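You operate a simulated robot arm through the tools that you are given. There is no shell and no other tool.

Carry out the task below with a simulated robot arm. There is one attempt and no reset: what you move stays moved.

JOB
Roll the helmet's lifted lens seal flat and latch the frame over it.
Fine: free the latch, raise the frame, use the roller with the black grip and put it back, then shut the frame and latch it. Where these are worked on the way, their far stop is far enough and under half their travel is too little: lens frame on the helmet.

It is judged by the outcome, as a careful person would: the job done as asked, and still so three seconds after it is handed in. It fails if anything else is knocked over, pushed out of place, dropped, spilled or broken. Lids that push on must go on centred and level and be pressed home; caps that screw on are set level and turned clockwise until they are tight.

ROBOT AND FRAMES
A 7-joint arm with a two-finger parallel gripper, fixed in place. Base frame: the origin is at the foot of the arm, x ahead of it, y to its left, z up. Units: mm, rad, N and s.
With the tool pointing down near the work surface it reaches from about 300 to 740 mm from the base axis. Its first joint turns from -2.007 to 2.007 rad. Payload 3.91 kg.
Tool frame: the origin (TCP) lies between the finger pads and is the grasp point; the fingertips stand 30 mm ahead of it; z points along the fingers, y is the line along which they close. Largest opening 110 mm; finger width 20, thickness 10; the body of the gripper, 48 by 112 mm, starts 55 mm behind the TCP.
Orientation is that of the tool frame in the base frame, as a unit quaternion [w, x, y, z]. With the fingers straight down and closing along the base's y, the tool's x points along the base's -x, its y along +y and its z along -z.

CONTROLS
- The arm moves only by the tool step_arm. Its argument "series" is a list of rows, each a list of 7 numbers: the shift along the base's x, y, z in units of 300 mm (1.0 is 300 mm), then the turn, a rotation vector about the base's x, y, z in units of 180 degrees (1.0 is 180 degrees), then the finger opening in mm, from 0 to 110. In form: [[x, y, z, ax, ay, az, gripper], ...]. A call has 1 to 20 rows; each row is the pose to reach, as a shift and turn from the pose commanded when the call began. A call with a number of a shift or a turn outside -1 to 1 is refused whole. Rows are played at 5 a second. More than 50 mm and 0.15 rad between two rows, or a gripper value outside its range, and nothing of the call is played. A pose out of reach is approached as far as the arm can. The call stops where the force on the tool passes 50 N (or 10 N more than at its start, if that is more) or the arm is blocked; 0.2 s more then pass. Each finger travels about 108 mm/s and halts on what it meets, pressing with about 27 N; the grip force reading is that of the motor and also rises with nothing between the fingers. The clock runs only during rows and for 0.2 s after the last one: add rows that repeat a pose to give the fingers time. It gives the time, the measured TCP pose, the force on the tool (base axes), the opening and the grip force at its end, in the units of the frame above (readings bear some noise), with the torque about the TCP (base axes, N m) and any sound that the robot's microphone picked up.
- Cameras (640 x 400 px; columns grow to the right, rows downward): "scene" is fixed at [49.9, -652.2, 1826.1]; the picture's right is [0.85, -0.53, 0.00], its down [-0.28, -0.45, -0.84] and it looks along [0.45, 0.71, -0.54] (base axes); focal length 323 px, centre (320, 200). "wrist" rides on the gripper at [72, 17, -103] in the tool frame; the picture's right is [-0.23, 0.97, 0.00], its down [-0.76, -0.18, -0.62] and it looks along [-0.61, -0.14, 0.78] (tool axes); focal length 222 px, centre (320, 200). There is no depth. A picture from a camera that has moved, and an enlarged one, comes with that camera's place and axes in the base frame and with its lens.
- snapshot(camera): a new picture of that camera. It takes no simulated time.
- raise_lower(by): slides the trunk up (or, below 0, down) by that many mm; the arm rides with it, the base frame stays. It gives what a move gives, with no picture.
- enlarge(camera, box): a new picture of the part [left, top, right, bottom] of that camera's present view, enlarged. It takes no simulated time.
- sign_off(): hands the job in; it is judged then, once.

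Nothing tells you positions but the pictures and the camera data. Unless the task says otherwise, let go and move clear before handing in.

The tools are called after "Request:" as name(argument=value, ...) on one line, values as JSON. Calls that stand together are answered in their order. step_arm: Moves the arm, as the interface text tells. Its arguments: {"type":"object","properties":{"series":{"type":"array","items":{"type":"array","items":{"type":"number"}}}},"required":["series"]} The other tools are called the same way: raise_lower (by) slides the trunk up or down; snapshot (camera) takes a picture; enlarge (camera, box) takes an enlarged picture of a part of a camera's view; sign_off () hands the job in.

At the start:

```text
time: 0.0
tcp_pos: [462.6, -111.5, 1426.3]
ee_rot: [0.0, 0.0, 1.0, 0.0]
force: [-0.1, 0.1, 0.1]
wrist_torque: [0.02, -0.01, -0.01]
opening: 109.8
grip_force: 0.1
trunk travel left (down, up): [-875.0, 115.0]
```

scene: 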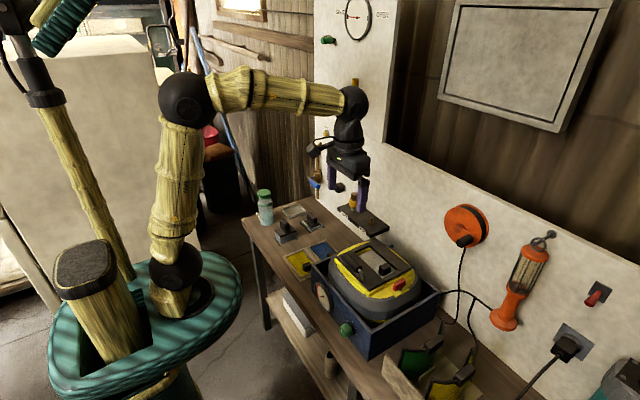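
wrist: 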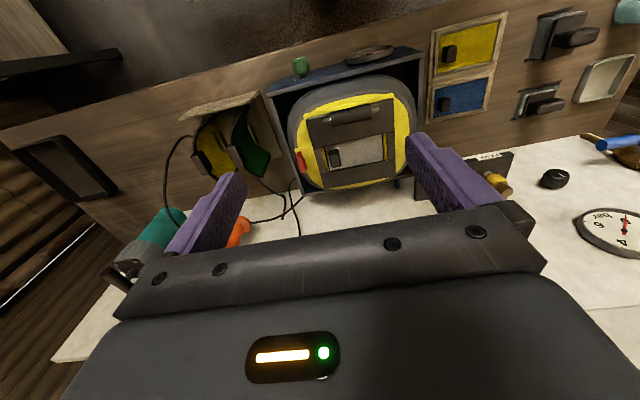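

I see a workbench with a yellow and black helmet in a blue crate, and several tools around it. I'll look closer before moving anything.

Request:
enlarge(camera="scene", box=[240, 180, 460, 370])

Request:
enlarge(camera="scene", box=[320, 225, 440, 325])

Request:
enlarge(camera="wrist", box=[250, 30, 450, 200])

Request:
enlarge(camera="scene", box=[240, 120, 400, 250])

Request:
enlarge(camera="wrist", box=[400, 0, 640, 260])

```text
2.11 times, centred on (350, 275) of scene
camera zoom: at [49.9, -652.2, 1826.1], right [0.85, -0.53, 0.0], down [-0.28, -0.45, -0.84], along [0.45, 0.71, -0.54], focal length 680 px, centre (257, 42)
```

zoom: 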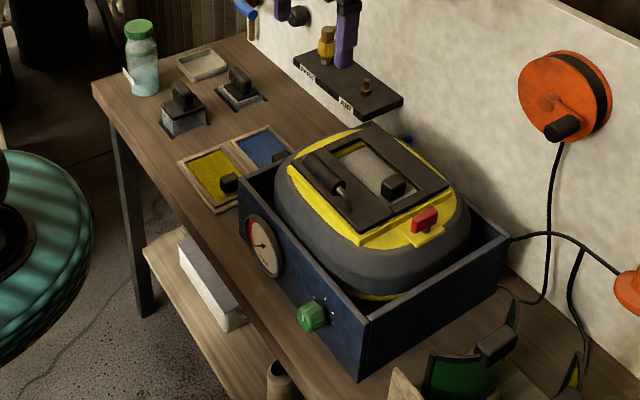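

```text
4.00 times, centred on (380, 275) of scene
camera zoom: at [49.9, -652.2, 1826.1], right [0.85, -0.53, 0.0], down [-0.28, -0.45, -0.84], along [0.45, 0.71, -0.54], focal length 1292 px, centre (80, -100)
```

zoom: 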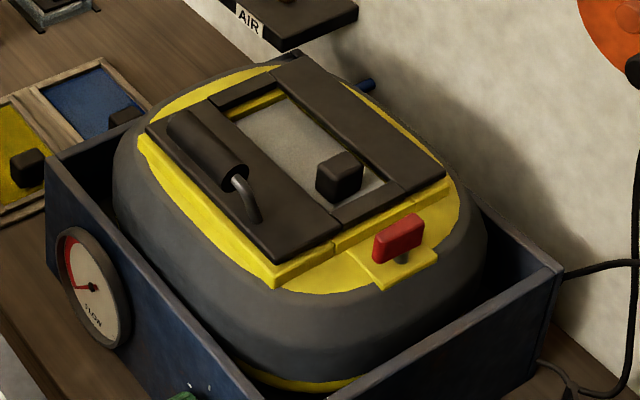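

```text
2.35 times, centred on (350, 115) of wrist
camera zoom: at [389.9, -93.4, 1529.5], right [0.23, 0.97, 0.0], down [0.76, -0.18, 0.62], along [0.61, -0.14, -0.78], focal length 523 px, centre (249, 400)
```

zoom: 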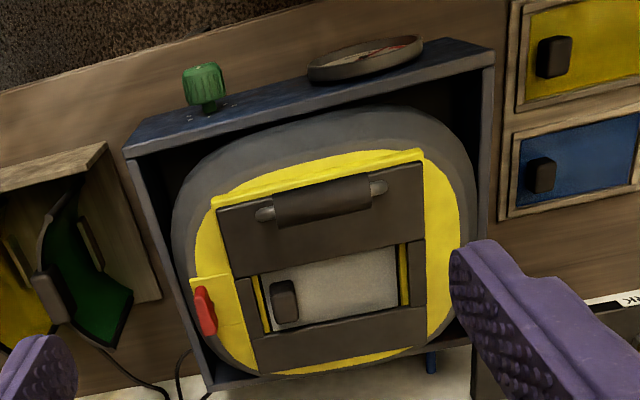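

```text
3.08 times, centred on (320, 185) of scene
camera zoom: at [49.9, -652.2, 1826.1], right [0.85, -0.53, 0.0], down [-0.28, -0.45, -0.84], along [0.45, 0.71, -0.54], focal length 994 px, centre (320, 246)
```

zoom: 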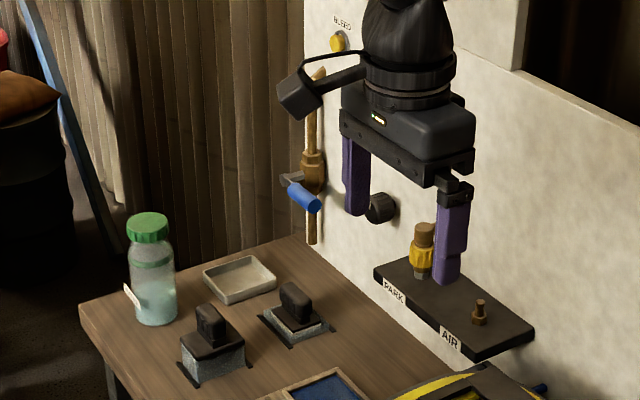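

```text
1.54 times, centred on (520, 130) of wrist
camera zoom: at [389.9, -93.4, 1529.5], right [0.23, 0.97, 0.0], down [0.76, -0.18, 0.62], along [0.61, -0.14, -0.78], focal length 342 px, centre (12, 308)
```

zoom: 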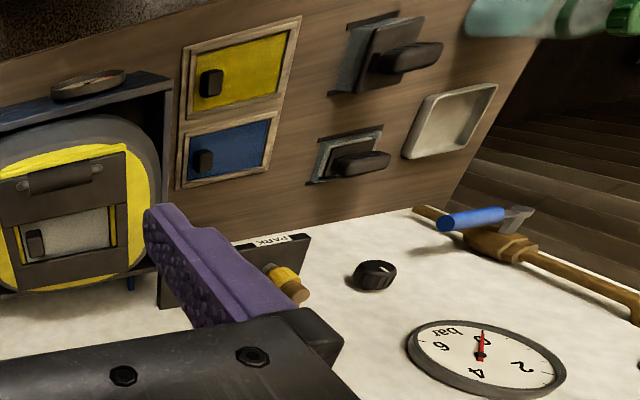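

I can see the helmet with its frame, bar handle and red latch. I need to find the roller with the black grip, so I'll enlarge the other objects.

Request:
enlarge(camera="scene", box=[270, 205, 340, 250])

Request:
enlarge(camera="scene", box=[300, 125, 380, 215])

Request:
enlarge(camera="scene", box=[380, 320, 500, 400])

Request:
enlarge(camera="wrist", box=[520, 0, 640, 80])

Request:
enlarge(camera="wrist", box=[540, 120, 640, 200])

Request:
enlarge(camera="scene", box=[240, 280, 400, 400])

Request:
enlarge(camera="wrist", box=[0, 40, 320, 280])

```text
8.89 times, centred on (305, 228) of scene
camera zoom: at [49.9, -652.2, 1826.1], right [0.85, -0.53, 0.0], down [-0.28, -0.45, -0.84], along [0.45, 0.71, -0.54], focal length 2872 px, centre (453, -44)
```

zoom: 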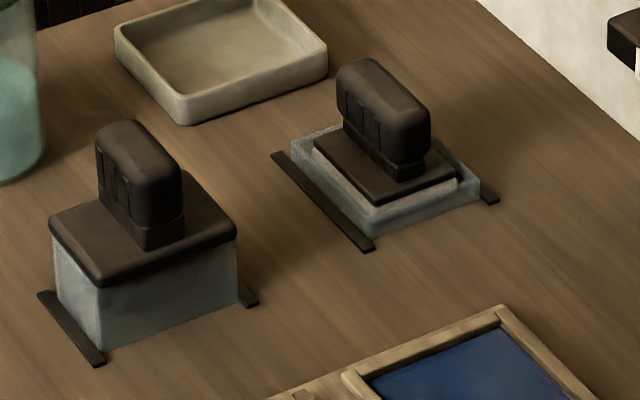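

```text
4.44 times, centred on (340, 170) of scene
camera zoom: at [49.9, -652.2, 1826.1], right [0.85, -0.53, 0.0], down [-0.28, -0.45, -0.84], along [0.45, 0.71, -0.54], focal length 1436 px, centre (231, 333)
```

zoom: 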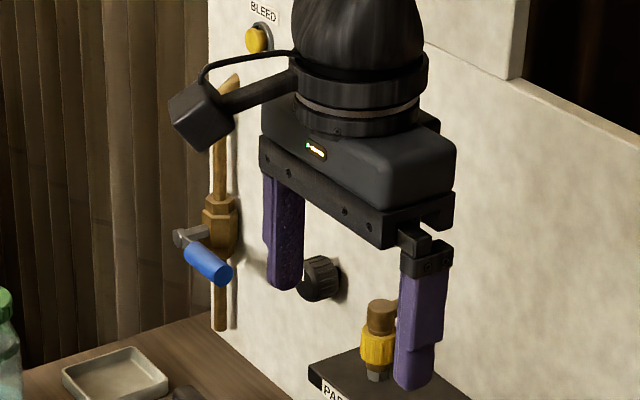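

```text
5.00 times, centred on (440, 360) of scene
camera zoom: at [49.9, -652.2, 1826.1], right [0.85, -0.53, 0.0], down [-0.28, -0.45, -0.84], along [0.45, 0.71, -0.54], focal length 1615 px, centre (-280, -600)
```

zoom: 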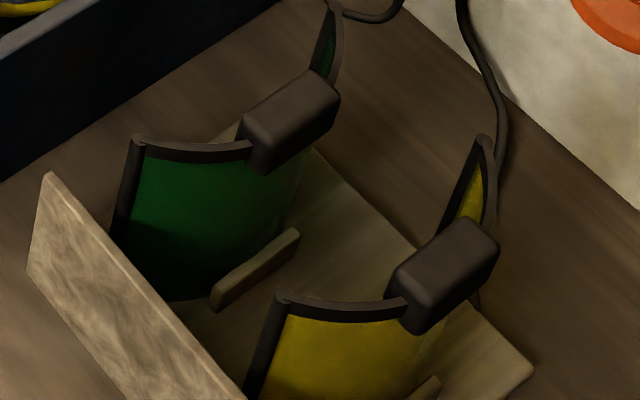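

```text
5.00 times, centred on (580, 40) of wrist
camera zoom: at [389.9, -93.4, 1529.5], right [0.23, 0.97, 0.0], down [0.76, -0.18, 0.62], along [0.61, -0.14, -0.78], focal length 1111 px, centre (-980, 1000)
```

zoom: 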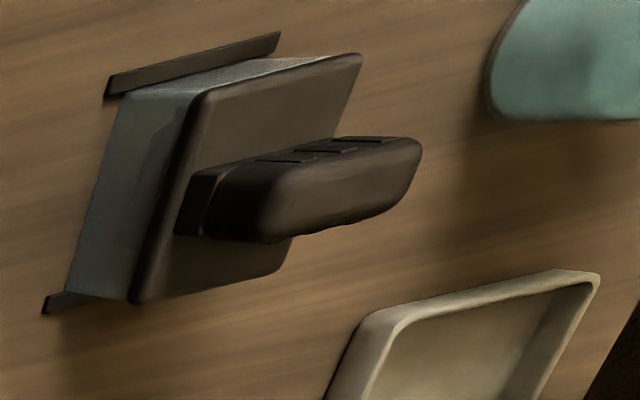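

```text
5.00 times, centred on (590, 160) of wrist
camera zoom: at [389.9, -93.4, 1529.5], right [0.23, 0.97, 0.0], down [0.76, -0.18, 0.62], along [0.61, -0.14, -0.78], focal length 1111 px, centre (-1030, 400)
```

zoom: 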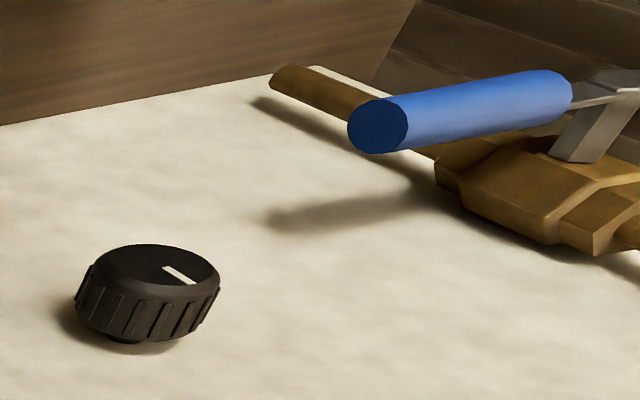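

```text
3.33 times, centred on (320, 340) of scene
camera zoom: at [49.9, -652.2, 1826.1], right [0.85, -0.53, 0.0], down [-0.28, -0.45, -0.84], along [0.45, 0.71, -0.54], focal length 1077 px, centre (320, -267)
```

zoom: 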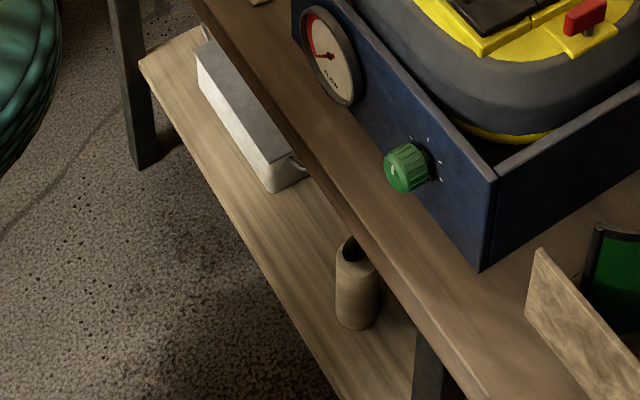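

```text
1.67 times, centred on (160, 160) of wrist
camera zoom: at [389.9, -93.4, 1529.5], right [0.23, 0.97, 0.0], down [0.76, -0.18, 0.62], along [0.61, -0.14, -0.78], focal length 370 px, centre (587, 267)
```

zoom: 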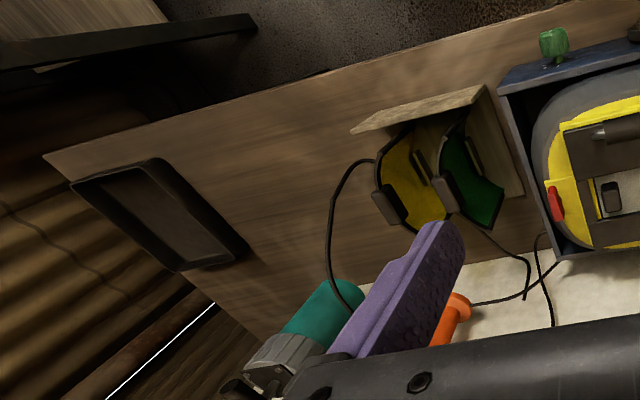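

The red latch triangulates to about [634, -194, 1066]. Next I'll move the wrist camera over the left part of the bench for a better view and to find the roller.

Request:
step_arm(series=[[-0.05, 0.15, 0, 0, 0, 0, 60], [-0.1, 0.3, 0, 0, 0, 0, 20], [-0.15, 0.45, 0, 0, 0, 0, 0], [-0.2, 0.6, 0, 0, 0, 0, 0], [-0.25, 0.75, 0, 0, 0, 0, 0], [-0.3, 0.85, 0, 0, 0, 0, 0], [-0.3, 0.85, 0, 0, 0, 0, 0]])

```text
time: 1.6
tcp_pos: [374.8, 145.5, 1426.4]
ee_rot: [0.0, 0.0, 1.0, 0.0]
force: [0.2, -0.7, 0.1]
wrist_torque: [-0.02, 0.01, -0.02]
opening: 0.0
grip_force: 27.4
trunk travel left (down, up): [-875.0, 115.0]
```

Request:
snapshot(camera="wrist")

Request:
snapshot(camera="scene")

```text
taken
camera wrist: at [302.0, 162.6, 1528.8], right [0.23, 0.97, 0.0], down [0.76, -0.18, 0.62], along [0.61, -0.14, -0.78], focal length 222 px, centre (320, 200)
```

wrist: 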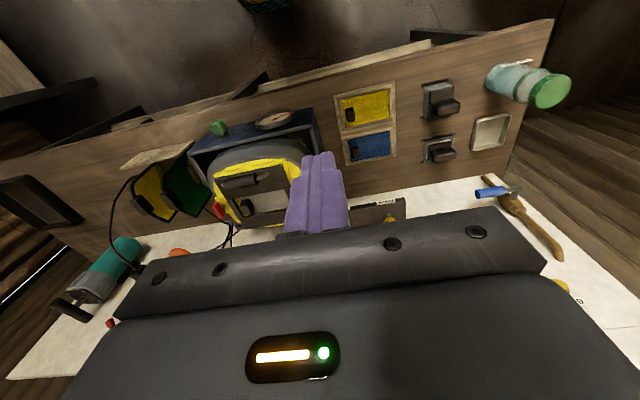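

```text
taken
```

scene: 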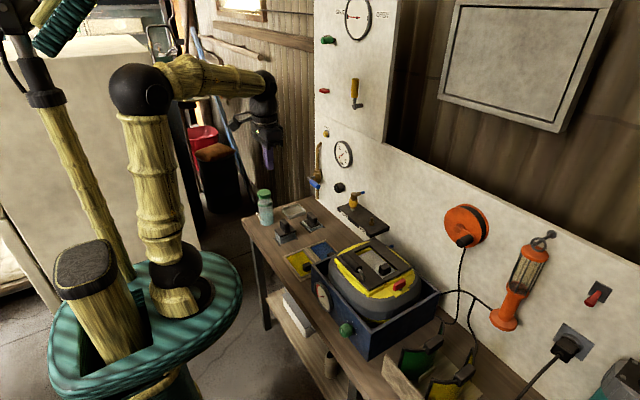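

Request:
enlarge(camera="wrist", box=[330, 50, 530, 190])

Request:
enlarge(camera="wrist", box=[100, 90, 330, 240])

Request:
enlarge(camera="scene", box=[230, 110, 430, 250])

Request:
enlarge(camera="scene", box=[310, 220, 450, 330])

```text
2.86 times, centred on (430, 120) of wrist
camera zoom: at [302.0, 162.6, 1528.8], right [0.23, 0.97, 0.0], down [0.76, -0.18, 0.62], along [0.61, -0.14, -0.78], focal length 635 px, centre (6, 429)
```

zoom: 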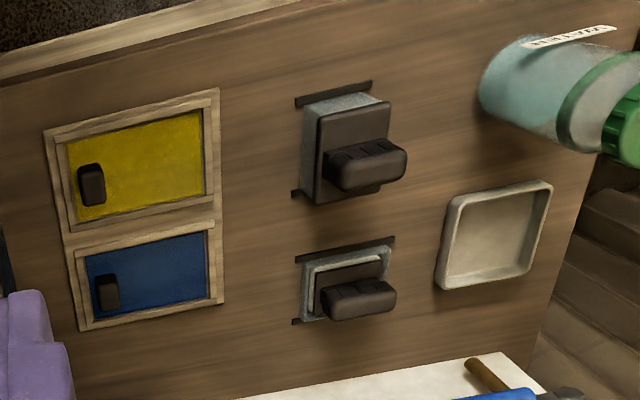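

```text
2.67 times, centred on (215, 165) of wrist
camera zoom: at [302.0, 162.6, 1528.8], right [0.23, 0.97, 0.0], down [0.76, -0.18, 0.62], along [0.61, -0.14, -0.78], focal length 592 px, centre (600, 293)
```

zoom: 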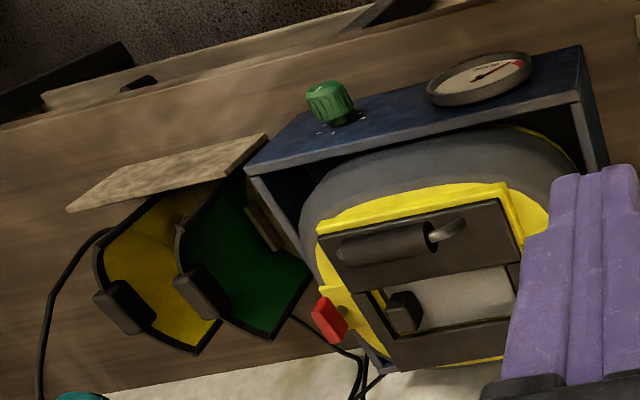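

```text
2.86 times, centred on (330, 180) of scene
camera zoom: at [49.9, -652.2, 1826.1], right [0.85, -0.53, 0.0], down [-0.28, -0.45, -0.84], along [0.45, 0.71, -0.54], focal length 923 px, centre (291, 257)
```

zoom: 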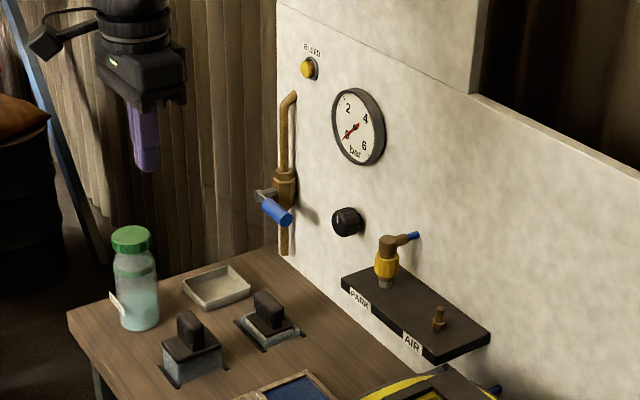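

```text
3.64 times, centred on (380, 275) of scene
camera zoom: at [49.9, -652.2, 1826.1], right [0.85, -0.53, 0.0], down [-0.28, -0.45, -0.84], along [0.45, 0.71, -0.54], focal length 1175 px, centre (102, -73)
```

zoom: 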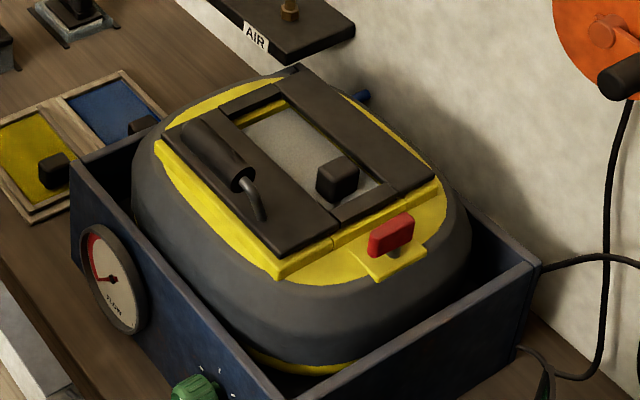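

The bench sits at roughly z≈830, with the helmet top at about 1070. The two grey-blue items with black grips are near (540, 450) and (690, 470). I'll lower the trunk and get a closer wrist view of them.

Request:
raise_lower(by=-250)

```text
time: 4.2
tcp_pos: [374.3, 145.1, 1174.2]
ee_rot: [0.0, 0.0, 1.0, 0.0]
force: [0.6, -1.3, 0.5]
wrist_torque: [0.0, 0.0, 0.02]
opening: 0.0
grip_force: 26.8
trunk travel left (down, up): [-625.0, 365.0]
```

Request:
step_arm(series=[[0, 0.15, 0, 0, 0, 0, 0], [0, 0.3, 0, 0, 0, 0, 0], [0, 0.45, 0, 0, 0, 0, 0], [0, 0.6, 0, 0, 0, 0, 0], [0, 0.75, 0, 0, 0, 0, 0], [0, 0.85, 0, 0, 0, 0, 0], [0, 0.85, 0, 0, 0, 0, 0]])

Request:
snapshot(camera="wrist")

Request:
snapshot(camera="scene")

```text
time: 5.8
tcp_pos: [376.7, 400.2, 1173.5]
ee_rot: [0.0, 0.001, 1.0, -0.001]
force: [-0.5, -0.7, 0.1]
wrist_torque: [0.02, 0.0, 0.02]
opening: 0.0
grip_force: 26.7
trunk travel left (down, up): [-625.0, 365.0]
```

```text
taken
camera wrist: at [302.9, 418.2, 1277.7], right [0.23, 0.97, 0.0], down [0.76, -0.18, 0.62], along [0.61, -0.14, -0.78], focal length 222 px, centre (320, 200)
```

wrist: 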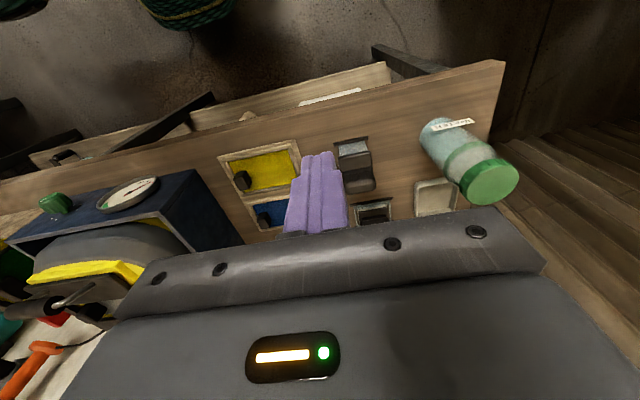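

```text
taken
```

scene: 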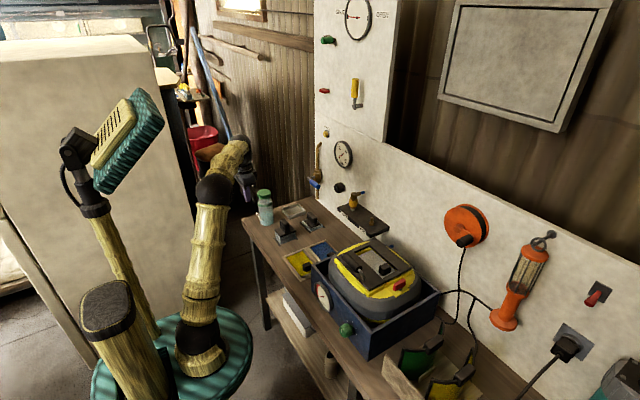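

Request:
enlarge(camera="wrist", box=[310, 100, 470, 230])

Request:
enlarge(camera="wrist", box=[0, 60, 320, 250])

Request:
enlarge(camera="wrist", box=[0, 220, 160, 350])

```text
3.08 times, centred on (390, 165) of wrist
camera zoom: at [302.9, 418.2, 1277.7], right [0.23, 0.97, 0.0], down [0.76, -0.18, 0.62], along [0.61, -0.14, -0.78], focal length 684 px, centre (105, 308)
```

zoom: 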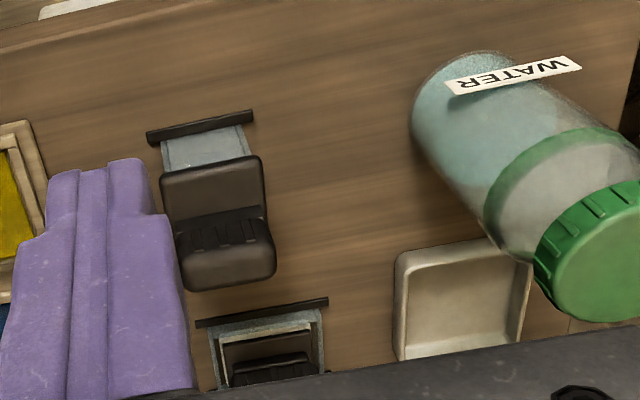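

```text
2.00 times, centred on (160, 155) of wrist
camera zoom: at [302.9, 418.2, 1277.7], right [0.23, 0.97, 0.0], down [0.76, -0.18, 0.62], along [0.61, -0.14, -0.78], focal length 444 px, centre (640, 290)
```

zoom: 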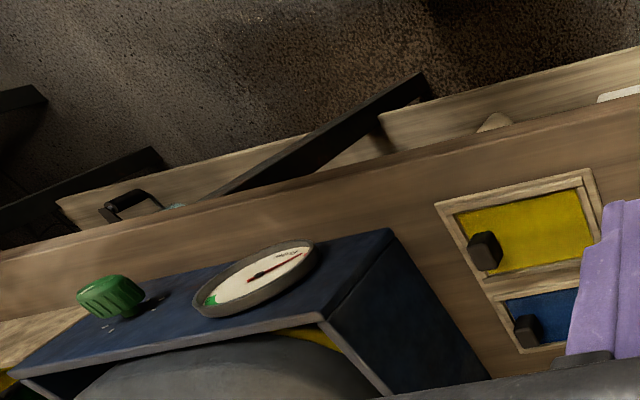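

```text
3.08 times, centred on (80, 285) of wrist
camera zoom: at [302.9, 418.2, 1277.7], right [0.23, 0.97, 0.0], down [0.76, -0.18, 0.62], along [0.61, -0.14, -0.78], focal length 684 px, centre (1058, -62)
```

zoom: 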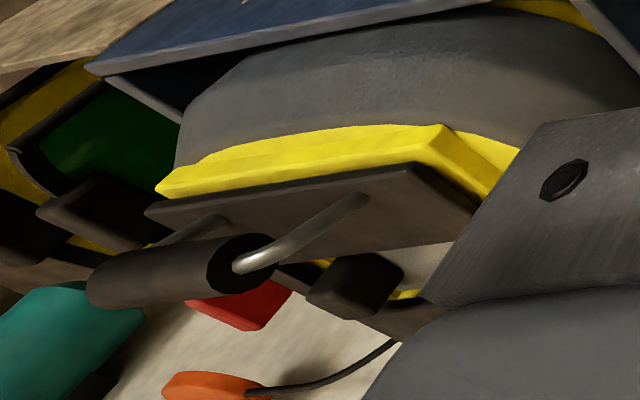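

The block tools look like grey-blue bases with a black plate and grip, and I can also see a black bar handle on the lower shelf. I'll move to the right side and look at the shelf and helmet more closely.

Request:
step_arm(series=[[-0.03, -0.15, 0.05, 0, 0, 0, 0], [-0.06, -0.3, 0.1, 0, 0, 0, 0], [-0.1, -0.45, 0.1, 0, 0, 0, 0], [-0.1, -0.6, 0.1, 0, 0, 0, 0], [-0.1, -0.75, 0.1, 0, 0, 0, 0], [-0.1, -0.9, 0.1, 0, 0, 0, 0], [-0.1, -0.98, 0.1, 0, 0, 0, 0], [-0.1, -0.98, 0.1, 0, 0, 0, 0]])

Request:
snapshot(camera="wrist")

```text
time: 7.6
tcp_pos: [343.5, 106.5, 1206.2]
ee_rot: [-0.001, 0.0, 1.0, -0.001]
force: [0.1, 0.4, -0.7]
wrist_torque: [0.02, 0.02, 0.0]
opening: 0.1
grip_force: 26.8
trunk travel left (down, up): [-625.0, 365.0]
```

```text
taken
camera wrist: at [270.4, 122.5, 1308.7], right [0.23, 0.97, 0.0], down [0.76, -0.18, 0.62], along [0.61, -0.14, -0.78], focal length 222 px, centre (320, 200)
```

wrist: 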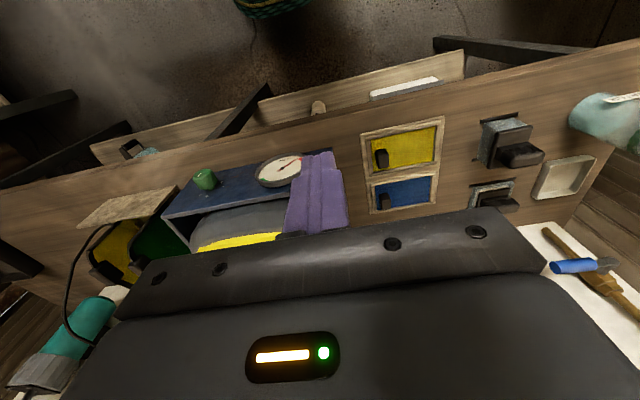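

Request:
enlarge(camera="wrist", box=[80, 80, 240, 190])

Request:
enlarge(camera="wrist", box=[440, 90, 600, 220])

Request:
enlarge(camera="wrist", box=[260, 60, 480, 140])

```text
3.64 times, centred on (160, 135) of wrist
camera zoom: at [270.4, 122.5, 1308.7], right [0.23, 0.97, 0.0], down [0.76, -0.18, 0.62], along [0.61, -0.14, -0.78], focal length 808 px, centre (902, 436)
```

zoom: 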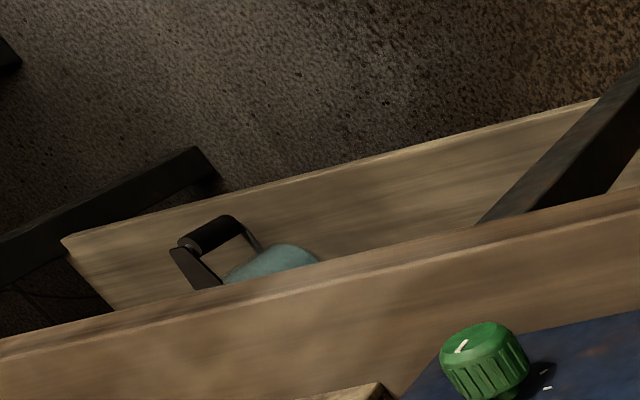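

```text
3.08 times, centred on (520, 155) of wrist
camera zoom: at [270.4, 122.5, 1308.7], right [0.23, 0.97, 0.0], down [0.76, -0.18, 0.62], along [0.61, -0.14, -0.78], focal length 684 px, centre (-295, 338)
```

zoom: 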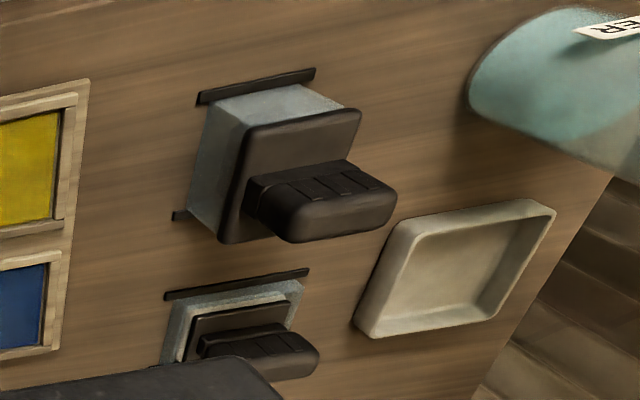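

```text
2.91 times, centred on (370, 100) of wrist
camera zoom: at [270.4, 122.5, 1308.7], right [0.23, 0.97, 0.0], down [0.76, -0.18, 0.62], along [0.61, -0.14, -0.78], focal length 646 px, centre (174, 491)
```

zoom: 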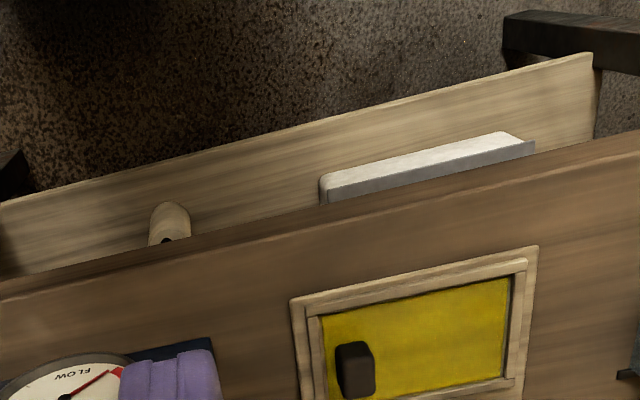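

The bench surface triangulates to z≈858. The tall block is near (543, 437), but the roller isn't identified yet, so next I'll look at the right part of the bench.

Request:
step_arm(series=[[0, -0.15, 0.05, 0, 0, 0, 0], [0, -0.3, 0.1, 0, 0, 0, 0], [0, -0.45, 0.1, 0, 0, 0, 0], [0, -0.6, 0.1, 0, 0, 0, 0], [0, -0.75, 0.1, 0, 0, 0, 0], [0, -0.9, 0.1, 0, 0, 0, 0], [0, -1.0, 0.1, 0, 0, 0, 0], [0, -1.0, 0.1, 0, 0, 0, 0]])

Request:
step_arm(series=[[0, -0.15, 0, 0, 0, 0, 0], [0, -0.3, 0, 0, 0, 0, 0], [0, -0.45, 0, 0, 0, 0, 0], [0, -0.5, 0, 0, 0, 0, 0], [0, -0.5, 0, 0, 0, 0, 0]])

Request:
snapshot(camera="wrist")

```text
time: 9.4
tcp_pos: [342.6, -194.9, 1236.2]
ee_rot: [0.0, 0.0, 1.0, 0.0]
force: [0.4, 0.4, 0.0]
wrist_torque: [0.01, -0.03, 0.02]
opening: 0.4
grip_force: 27.2
trunk travel left (down, up): [-625.0, 365.0]
```

```text
time: 10.6
tcp_pos: [345.9, -345.6, 1235.7]
ee_rot: [0.0, 0.0, 1.0, 0.0]
force: [-0.3, 1.0, -0.3]
wrist_torque: [0.0, -0.02, -0.01]
opening: 0.3
grip_force: 27.2
trunk travel left (down, up): [-625.0, 365.0]
```

```text
taken
camera wrist: at [272.3, -327.6, 1338.9], right [0.23, 0.97, 0.0], down [0.76, -0.18, 0.62], along [0.61, -0.14, -0.78], focal length 222 px, centre (320, 200)
```

wrist: 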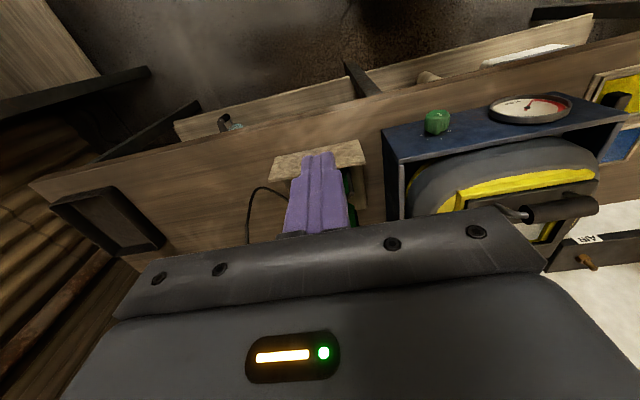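

Request:
enlarge(camera="wrist", box=[160, 90, 290, 170])

Request:
enlarge(camera="wrist", box=[20, 150, 220, 280])

Request:
enlarge(camera="wrist", box=[400, 60, 640, 250])

Request:
enlarge(camera="scene", box=[300, 0, 420, 120])

Request:
enlarge(camera="scene", box=[460, 220, 640, 400])

Request:
enlarge(camera="scene", box=[180, 80, 300, 220])

```text
4.92 times, centred on (225, 130) of wrist
camera zoom: at [272.3, -327.6, 1338.9], right [0.23, 0.97, 0.0], down [0.76, -0.18, 0.62], along [0.61, -0.14, -0.78], focal length 1094 px, centre (788, 545)
```

zoom: 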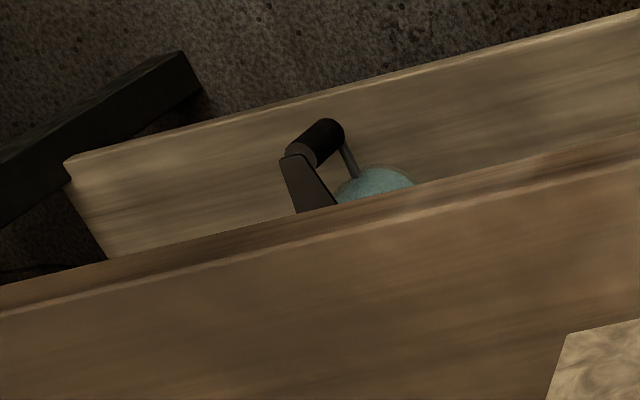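

```text
3.08 times, centred on (120, 215) of wrist
camera zoom: at [272.3, -327.6, 1338.9], right [0.23, 0.97, 0.0], down [0.76, -0.18, 0.62], along [0.61, -0.14, -0.78], focal length 684 px, centre (935, 154)
```

zoom: 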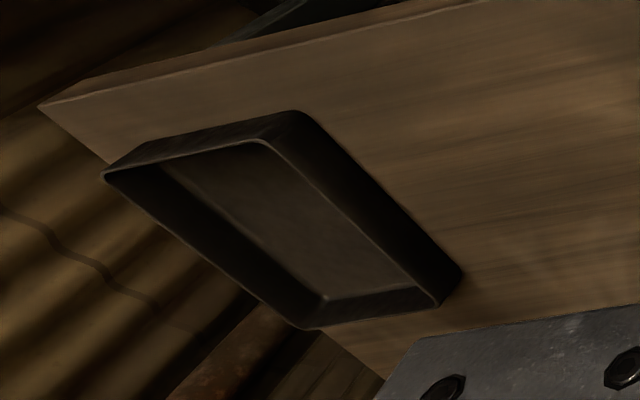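

```text
2.11 times, centred on (520, 155) of wrist
camera zoom: at [272.3, -327.6, 1338.9], right [0.23, 0.97, 0.0], down [0.76, -0.18, 0.62], along [0.61, -0.14, -0.78], focal length 468 px, centre (-101, 295)
```

zoom: 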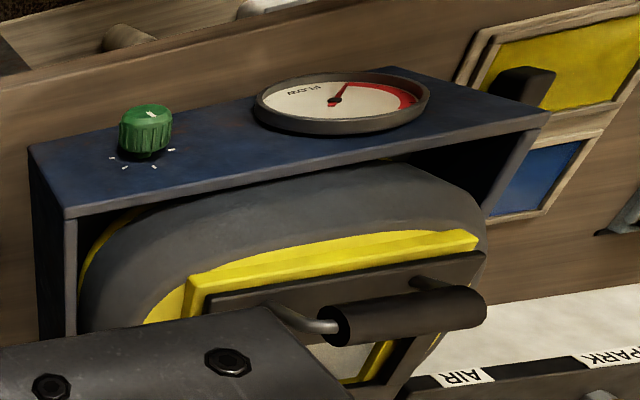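

```text
3.33 times, centred on (360, 60) of scene
camera zoom: at [49.9, -652.2, 1826.1], right [0.85, -0.53, 0.0], down [-0.28, -0.45, -0.84], along [0.45, 0.71, -0.54], focal length 1077 px, centre (187, 667)
```

zoom: 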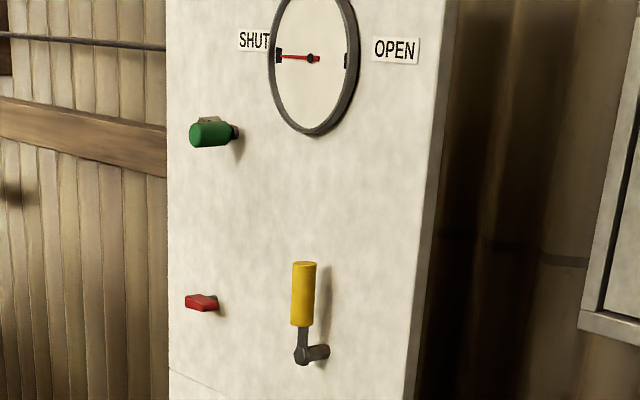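

```text
2.22 times, centred on (550, 310) of scene
camera zoom: at [49.9, -652.2, 1826.1], right [0.85, -0.53, 0.0], down [-0.28, -0.45, -0.84], along [0.45, 0.71, -0.54], focal length 718 px, centre (-191, -44)
```

zoom: 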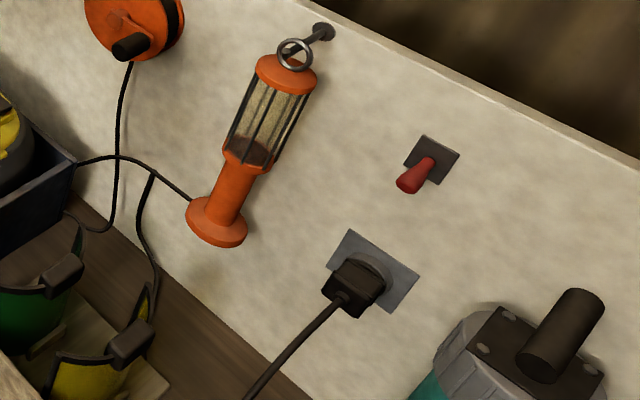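

```text
2.86 times, centred on (240, 150) of scene
camera zoom: at [49.9, -652.2, 1826.1], right [0.85, -0.53, 0.0], down [-0.28, -0.45, -0.84], along [0.45, 0.71, -0.54], focal length 923 px, centre (549, 343)
```

zoom: 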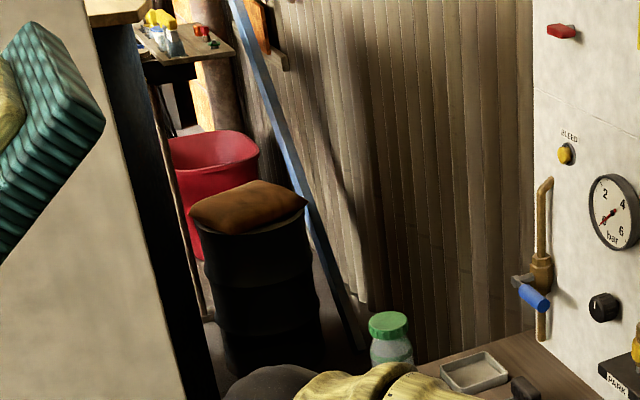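

The bench's right end only has an empty tray. I'll take a top view of the helmet with the fingers open so they don't block the picture.

Request:
step_arm(series=[[0, 0, 0.1, 0, 0, 0, 60], [0, 0, 0.2, 0, 0, 0, 110], [0.12, 0.1, 0.25, 0, 0, 0, 110], [0.2, 0.22, 0.25, 0, 0, 0, 110], [0.3, 0.34, 0.25, 0, 0, 0, 110], [0.4, 0.46, 0.25, 0, 0, 0, 110], [0.5, 0.58, 0.25, 0, 0, 0, 110], [0.5, 0.7, 0.25, 0, 0, 0, 110], [0.5, 0.85, 0.25, 0, 0, 0, 110], [0.5, 0.85, 0.25, 0, 0, 0, 110]])

Request:
snapshot(camera="wrist")

```text
time: 12.8
tcp_pos: [494.5, -86.1, 1312.0]
ee_rot: [0.001, 0.0, 1.0, 0.0]
force: [0.6, 0.1, -0.3]
wrist_torque: [0.02, -0.02, 0.02]
opening: 109.8
grip_force: 0.2
trunk travel left (down, up): [-625.0, 365.0]
```

```text
taken
camera wrist: at [421.7, -69.3, 1414.5], right [0.23, 0.97, 0.0], down [0.76, -0.18, 0.62], along [0.61, -0.14, -0.78], focal length 222 px, centre (320, 200)
```

wrist: 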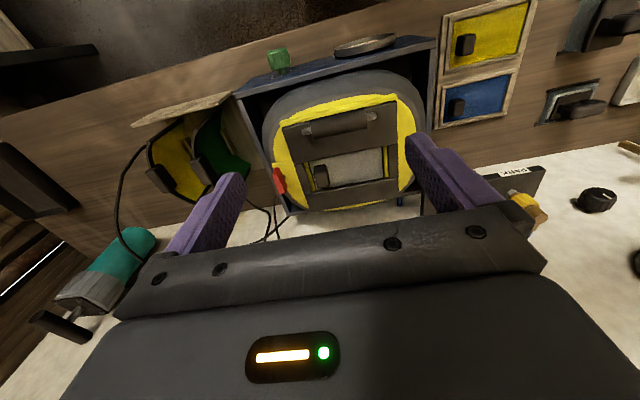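

Request:
enlarge(camera="wrist", box=[250, 70, 430, 215])

Request:
enlarge(camera="wrist", box=[120, 80, 300, 250])

Request:
enlarge(camera="wrist", box=[430, 0, 640, 140])

```text
2.76 times, centred on (340, 142) of wrist
camera zoom: at [421.7, -69.3, 1414.5], right [0.23, 0.97, 0.0], down [0.76, -0.18, 0.62], along [0.61, -0.14, -0.78], focal length 613 px, centre (265, 359)
```

zoom: 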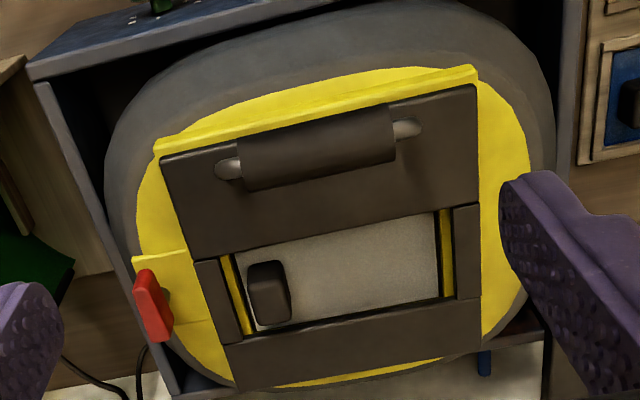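

```text
2.35 times, centred on (210, 165) of wrist
camera zoom: at [421.7, -69.3, 1414.5], right [0.23, 0.97, 0.0], down [0.76, -0.18, 0.62], along [0.61, -0.14, -0.78], focal length 523 px, centre (579, 282)
```

zoom: 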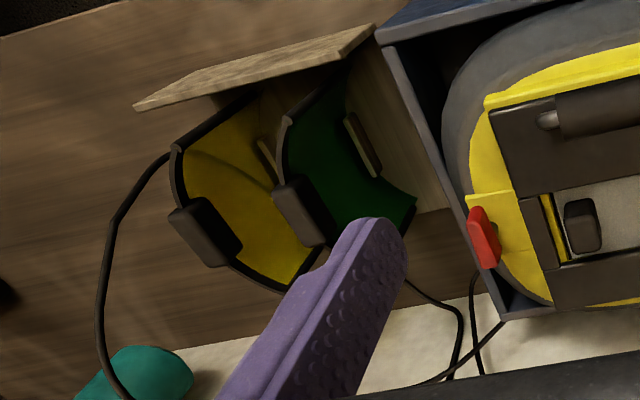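

```text
2.86 times, centred on (535, 70) of wrist
camera zoom: at [421.7, -69.3, 1414.5], right [0.23, 0.97, 0.0], down [0.76, -0.18, 0.62], along [0.61, -0.14, -0.78], focal length 635 px, centre (-294, 571)
```

zoom: 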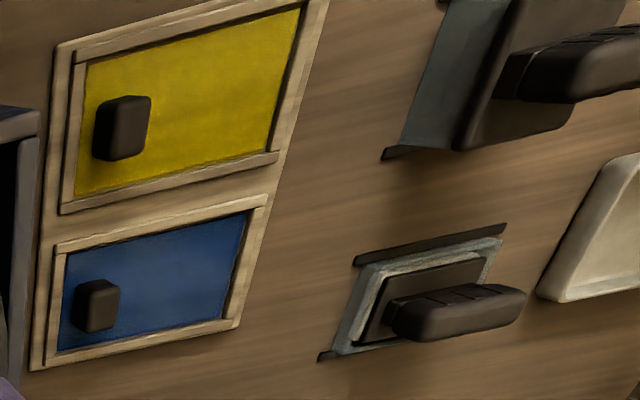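

Request:
enlarge(camera="scene", box=[360, 230, 410, 265])

Request:
enlarge(camera="wrist", box=[360, 160, 430, 220])

Request:
enlarge(camera="scene", box=[270, 210, 310, 245])

Request:
enlarge(camera="scene", box=[300, 210, 330, 236])

```text
11.43 times, centred on (385, 248) of scene
camera zoom: at [49.9, -652.2, 1826.1], right [0.85, -0.53, 0.0], down [-0.28, -0.45, -0.84], along [0.45, 0.71, -0.54], focal length 3692 px, centre (-423, -343)
```

zoom: 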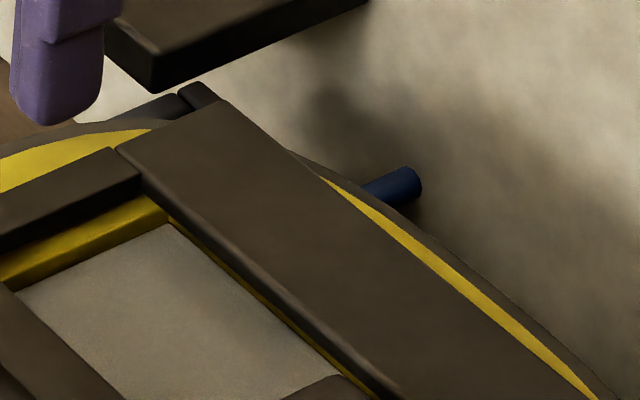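

```text
6.67 times, centred on (395, 190) of wrist
camera zoom: at [421.7, -69.3, 1414.5], right [0.23, 0.97, 0.0], down [0.76, -0.18, 0.62], along [0.61, -0.14, -0.78], focal length 1481 px, centre (-180, 267)
```

zoom: 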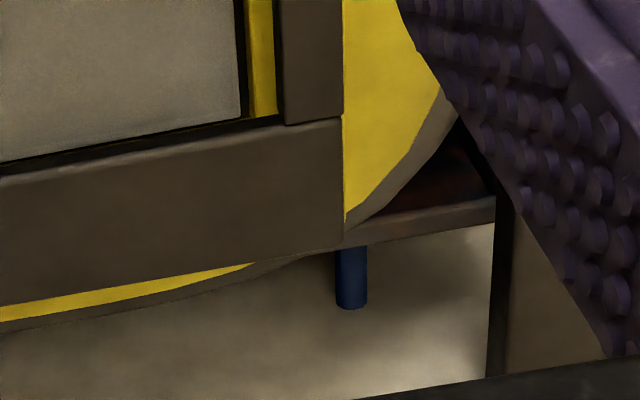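

```text
11.43 times, centred on (290, 228) of scene
camera zoom: at [49.9, -652.2, 1826.1], right [0.85, -0.53, 0.0], down [-0.28, -0.45, -0.84], along [0.45, 0.71, -0.54], focal length 3692 px, centre (663, -114)
```

zoom: 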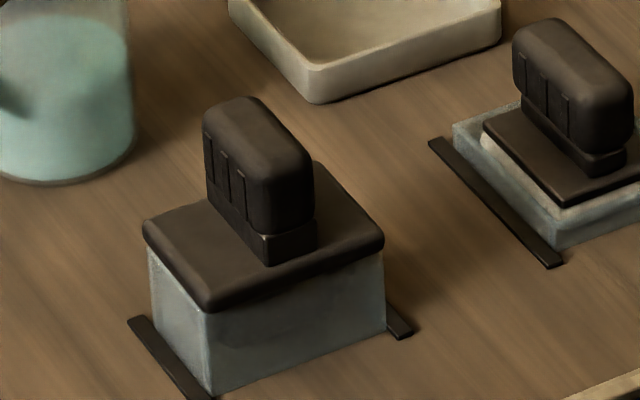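

```text
15.38 times, centred on (315, 223) of scene
camera zoom: at [49.9, -652.2, 1826.1], right [0.85, -0.53, 0.0], down [-0.28, -0.45, -0.84], along [0.45, 0.71, -0.54], focal length 4970 px, centre (397, -154)
```

zoom: 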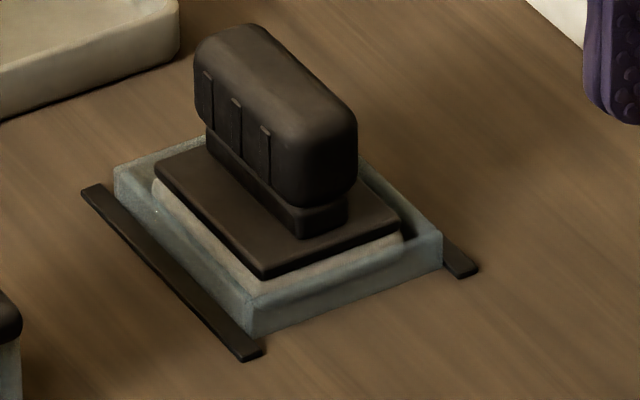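

I now take the tall block at about (543, 437) to be the roller hanging in a deep holder, and the shallow one to be a wiping pad. The frame handle is at about (537, -66, 1105) and the hinge seems to be at the back, so I'll look at the latch up close.

Request:
step_arm(series=[[0.05, -0.12, -0.05, 0, 0, 0, 110], [0.1, -0.24, -0.15, 0, 0, 0, 110], [0.15, -0.35, -0.25, 0, 0, 0, 110], [0.18, -0.38, -0.35, 0, 0, 0, 110], [0.18, -0.38, -0.35, 0, 0, 0, 110]])

Request:
snapshot(camera="wrist")

Request:
enlarge(camera="scene", box=[380, 260, 430, 300])

```text
time: 14.0
tcp_pos: [548.5, -200.9, 1203.5]
ee_rot: [-0.001, 0.0, 1.0, 0.0]
force: [-0.4, -0.7, -0.3]
wrist_torque: [-0.03, 0.01, -0.02]
opening: 110.0
grip_force: 0.0
trunk travel left (down, up): [-625.0, 365.0]
```

```text
taken
camera wrist: at [475.5, -184.2, 1307.0], right [0.23, 0.97, 0.0], down [0.76, -0.18, 0.62], along [0.61, -0.14, -0.78], focal length 222 px, centre (320, 200)
```

wrist: 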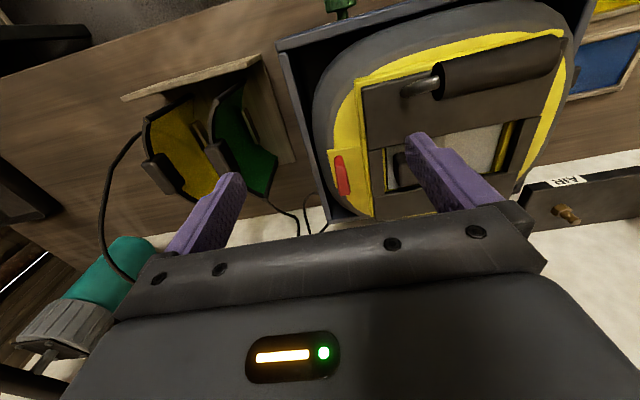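

```text
10.00 times, centred on (405, 280) of scene
camera zoom: at [49.9, -652.2, 1826.1], right [0.85, -0.53, 0.0], down [-0.28, -0.45, -0.84], along [0.45, 0.71, -0.54], focal length 3231 px, centre (-530, -600)
```

zoom: 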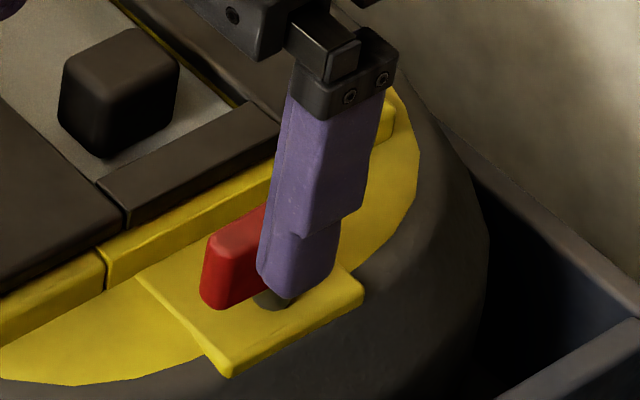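

Request:
enlarge(camera="wrist", box=[310, 120, 430, 220])

Request:
enlarge(camera="wrist", box=[310, 20, 590, 220])

```text
4.00 times, centred on (370, 170) of wrist
camera zoom: at [475.5, -184.2, 1307.0], right [0.23, 0.97, 0.0], down [0.76, -0.18, 0.62], along [0.61, -0.14, -0.78], focal length 888 px, centre (120, 320)
```

zoom: 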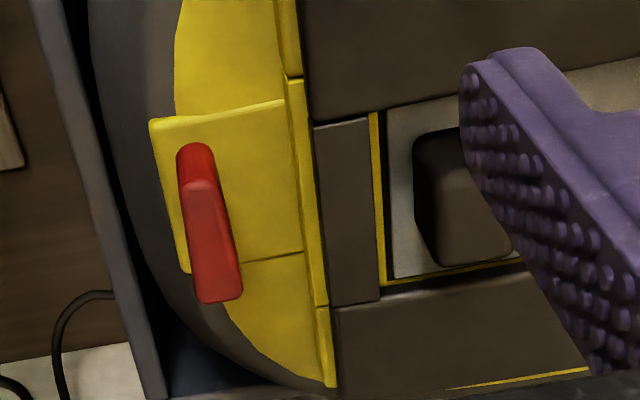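

```text
2.00 times, centred on (450, 120) of wrist
camera zoom: at [475.5, -184.2, 1307.0], right [0.23, 0.97, 0.0], down [0.76, -0.18, 0.62], along [0.61, -0.14, -0.78], focal length 444 px, centre (60, 360)
```

zoom: 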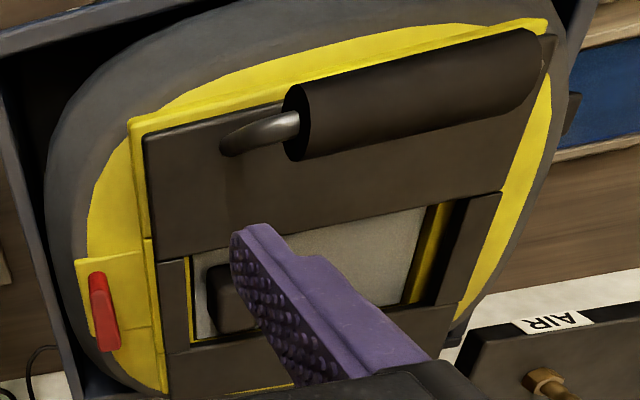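

The latch is a red bar on a post, centred near (621, -191, 1081), with its long side along x. I'll come over it with a small opening and check how well the readings settle.

Request:
step_arm(series=[[0.12, 0.02, -0.08, 0, 0, 0, 60], [0.24, 0.03, -0.15, 0, 0, 0, 44], [0.24, 0.03, -0.15, 0, 0, 0, 44], [0.24, 0.03, -0.15, 0, 0, 0, 44]])

Request:
step_arm(series=[[0, 0, 0, 0, 0, 0, 44], [0, 0, 0, 0, 0, 0, 44]])

Request:
snapshot(camera="wrist")

Request:
enlarge(camera="scene", box=[360, 220, 460, 310])

```text
time: 15.0
tcp_pos: [621.1, -191.8, 1159.1]
ee_rot: [0.0, 0.0, 1.0, 0.0]
force: [-0.2, 0.2, -0.5]
wrist_torque: [0.0, -0.02, 0.02]
opening: 43.9
grip_force: 0.1
trunk travel left (down, up): [-625.0, 365.0]
```

```text
time: 15.6
tcp_pos: [620.0, -192.3, 1159.5]
ee_rot: [-0.001, 0.0, 1.0, 0.0]
force: [0.1, -0.6, 0.0]
wrist_torque: [0.0, 0.02, 0.02]
opening: 43.9
grip_force: 0.1
trunk travel left (down, up): [-625.0, 365.0]
```

```text
taken
camera wrist: at [546.9, -174.8, 1263.0], right [0.23, 0.97, 0.0], down [0.76, -0.18, 0.62], along [0.61, -0.14, -0.78], focal length 222 px, centre (320, 200)
```

wrist: 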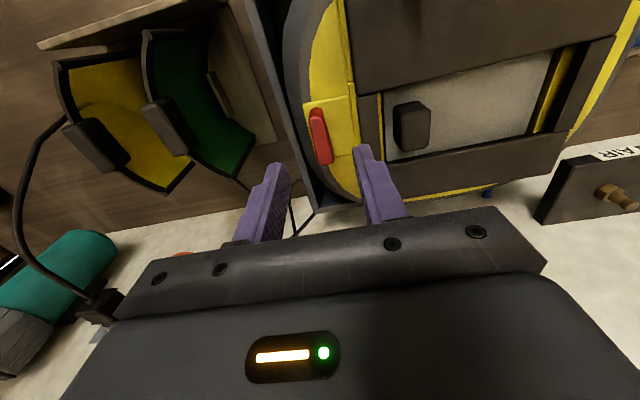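

```text
4.44 times, centred on (410, 265) of scene
camera zoom: at [49.9, -652.2, 1826.1], right [0.85, -0.53, 0.0], down [-0.28, -0.45, -0.84], along [0.45, 0.71, -0.54], focal length 1436 px, centre (-80, -89)
```

zoom: 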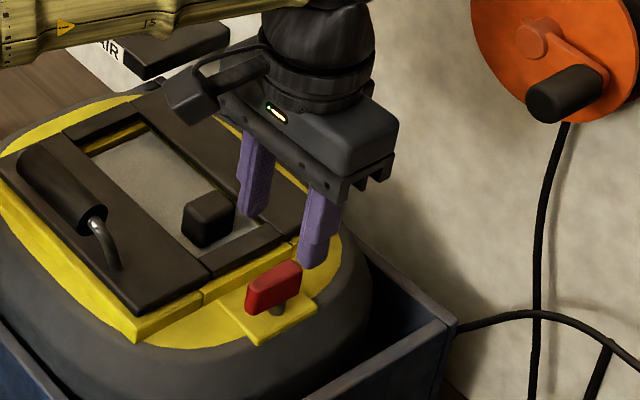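

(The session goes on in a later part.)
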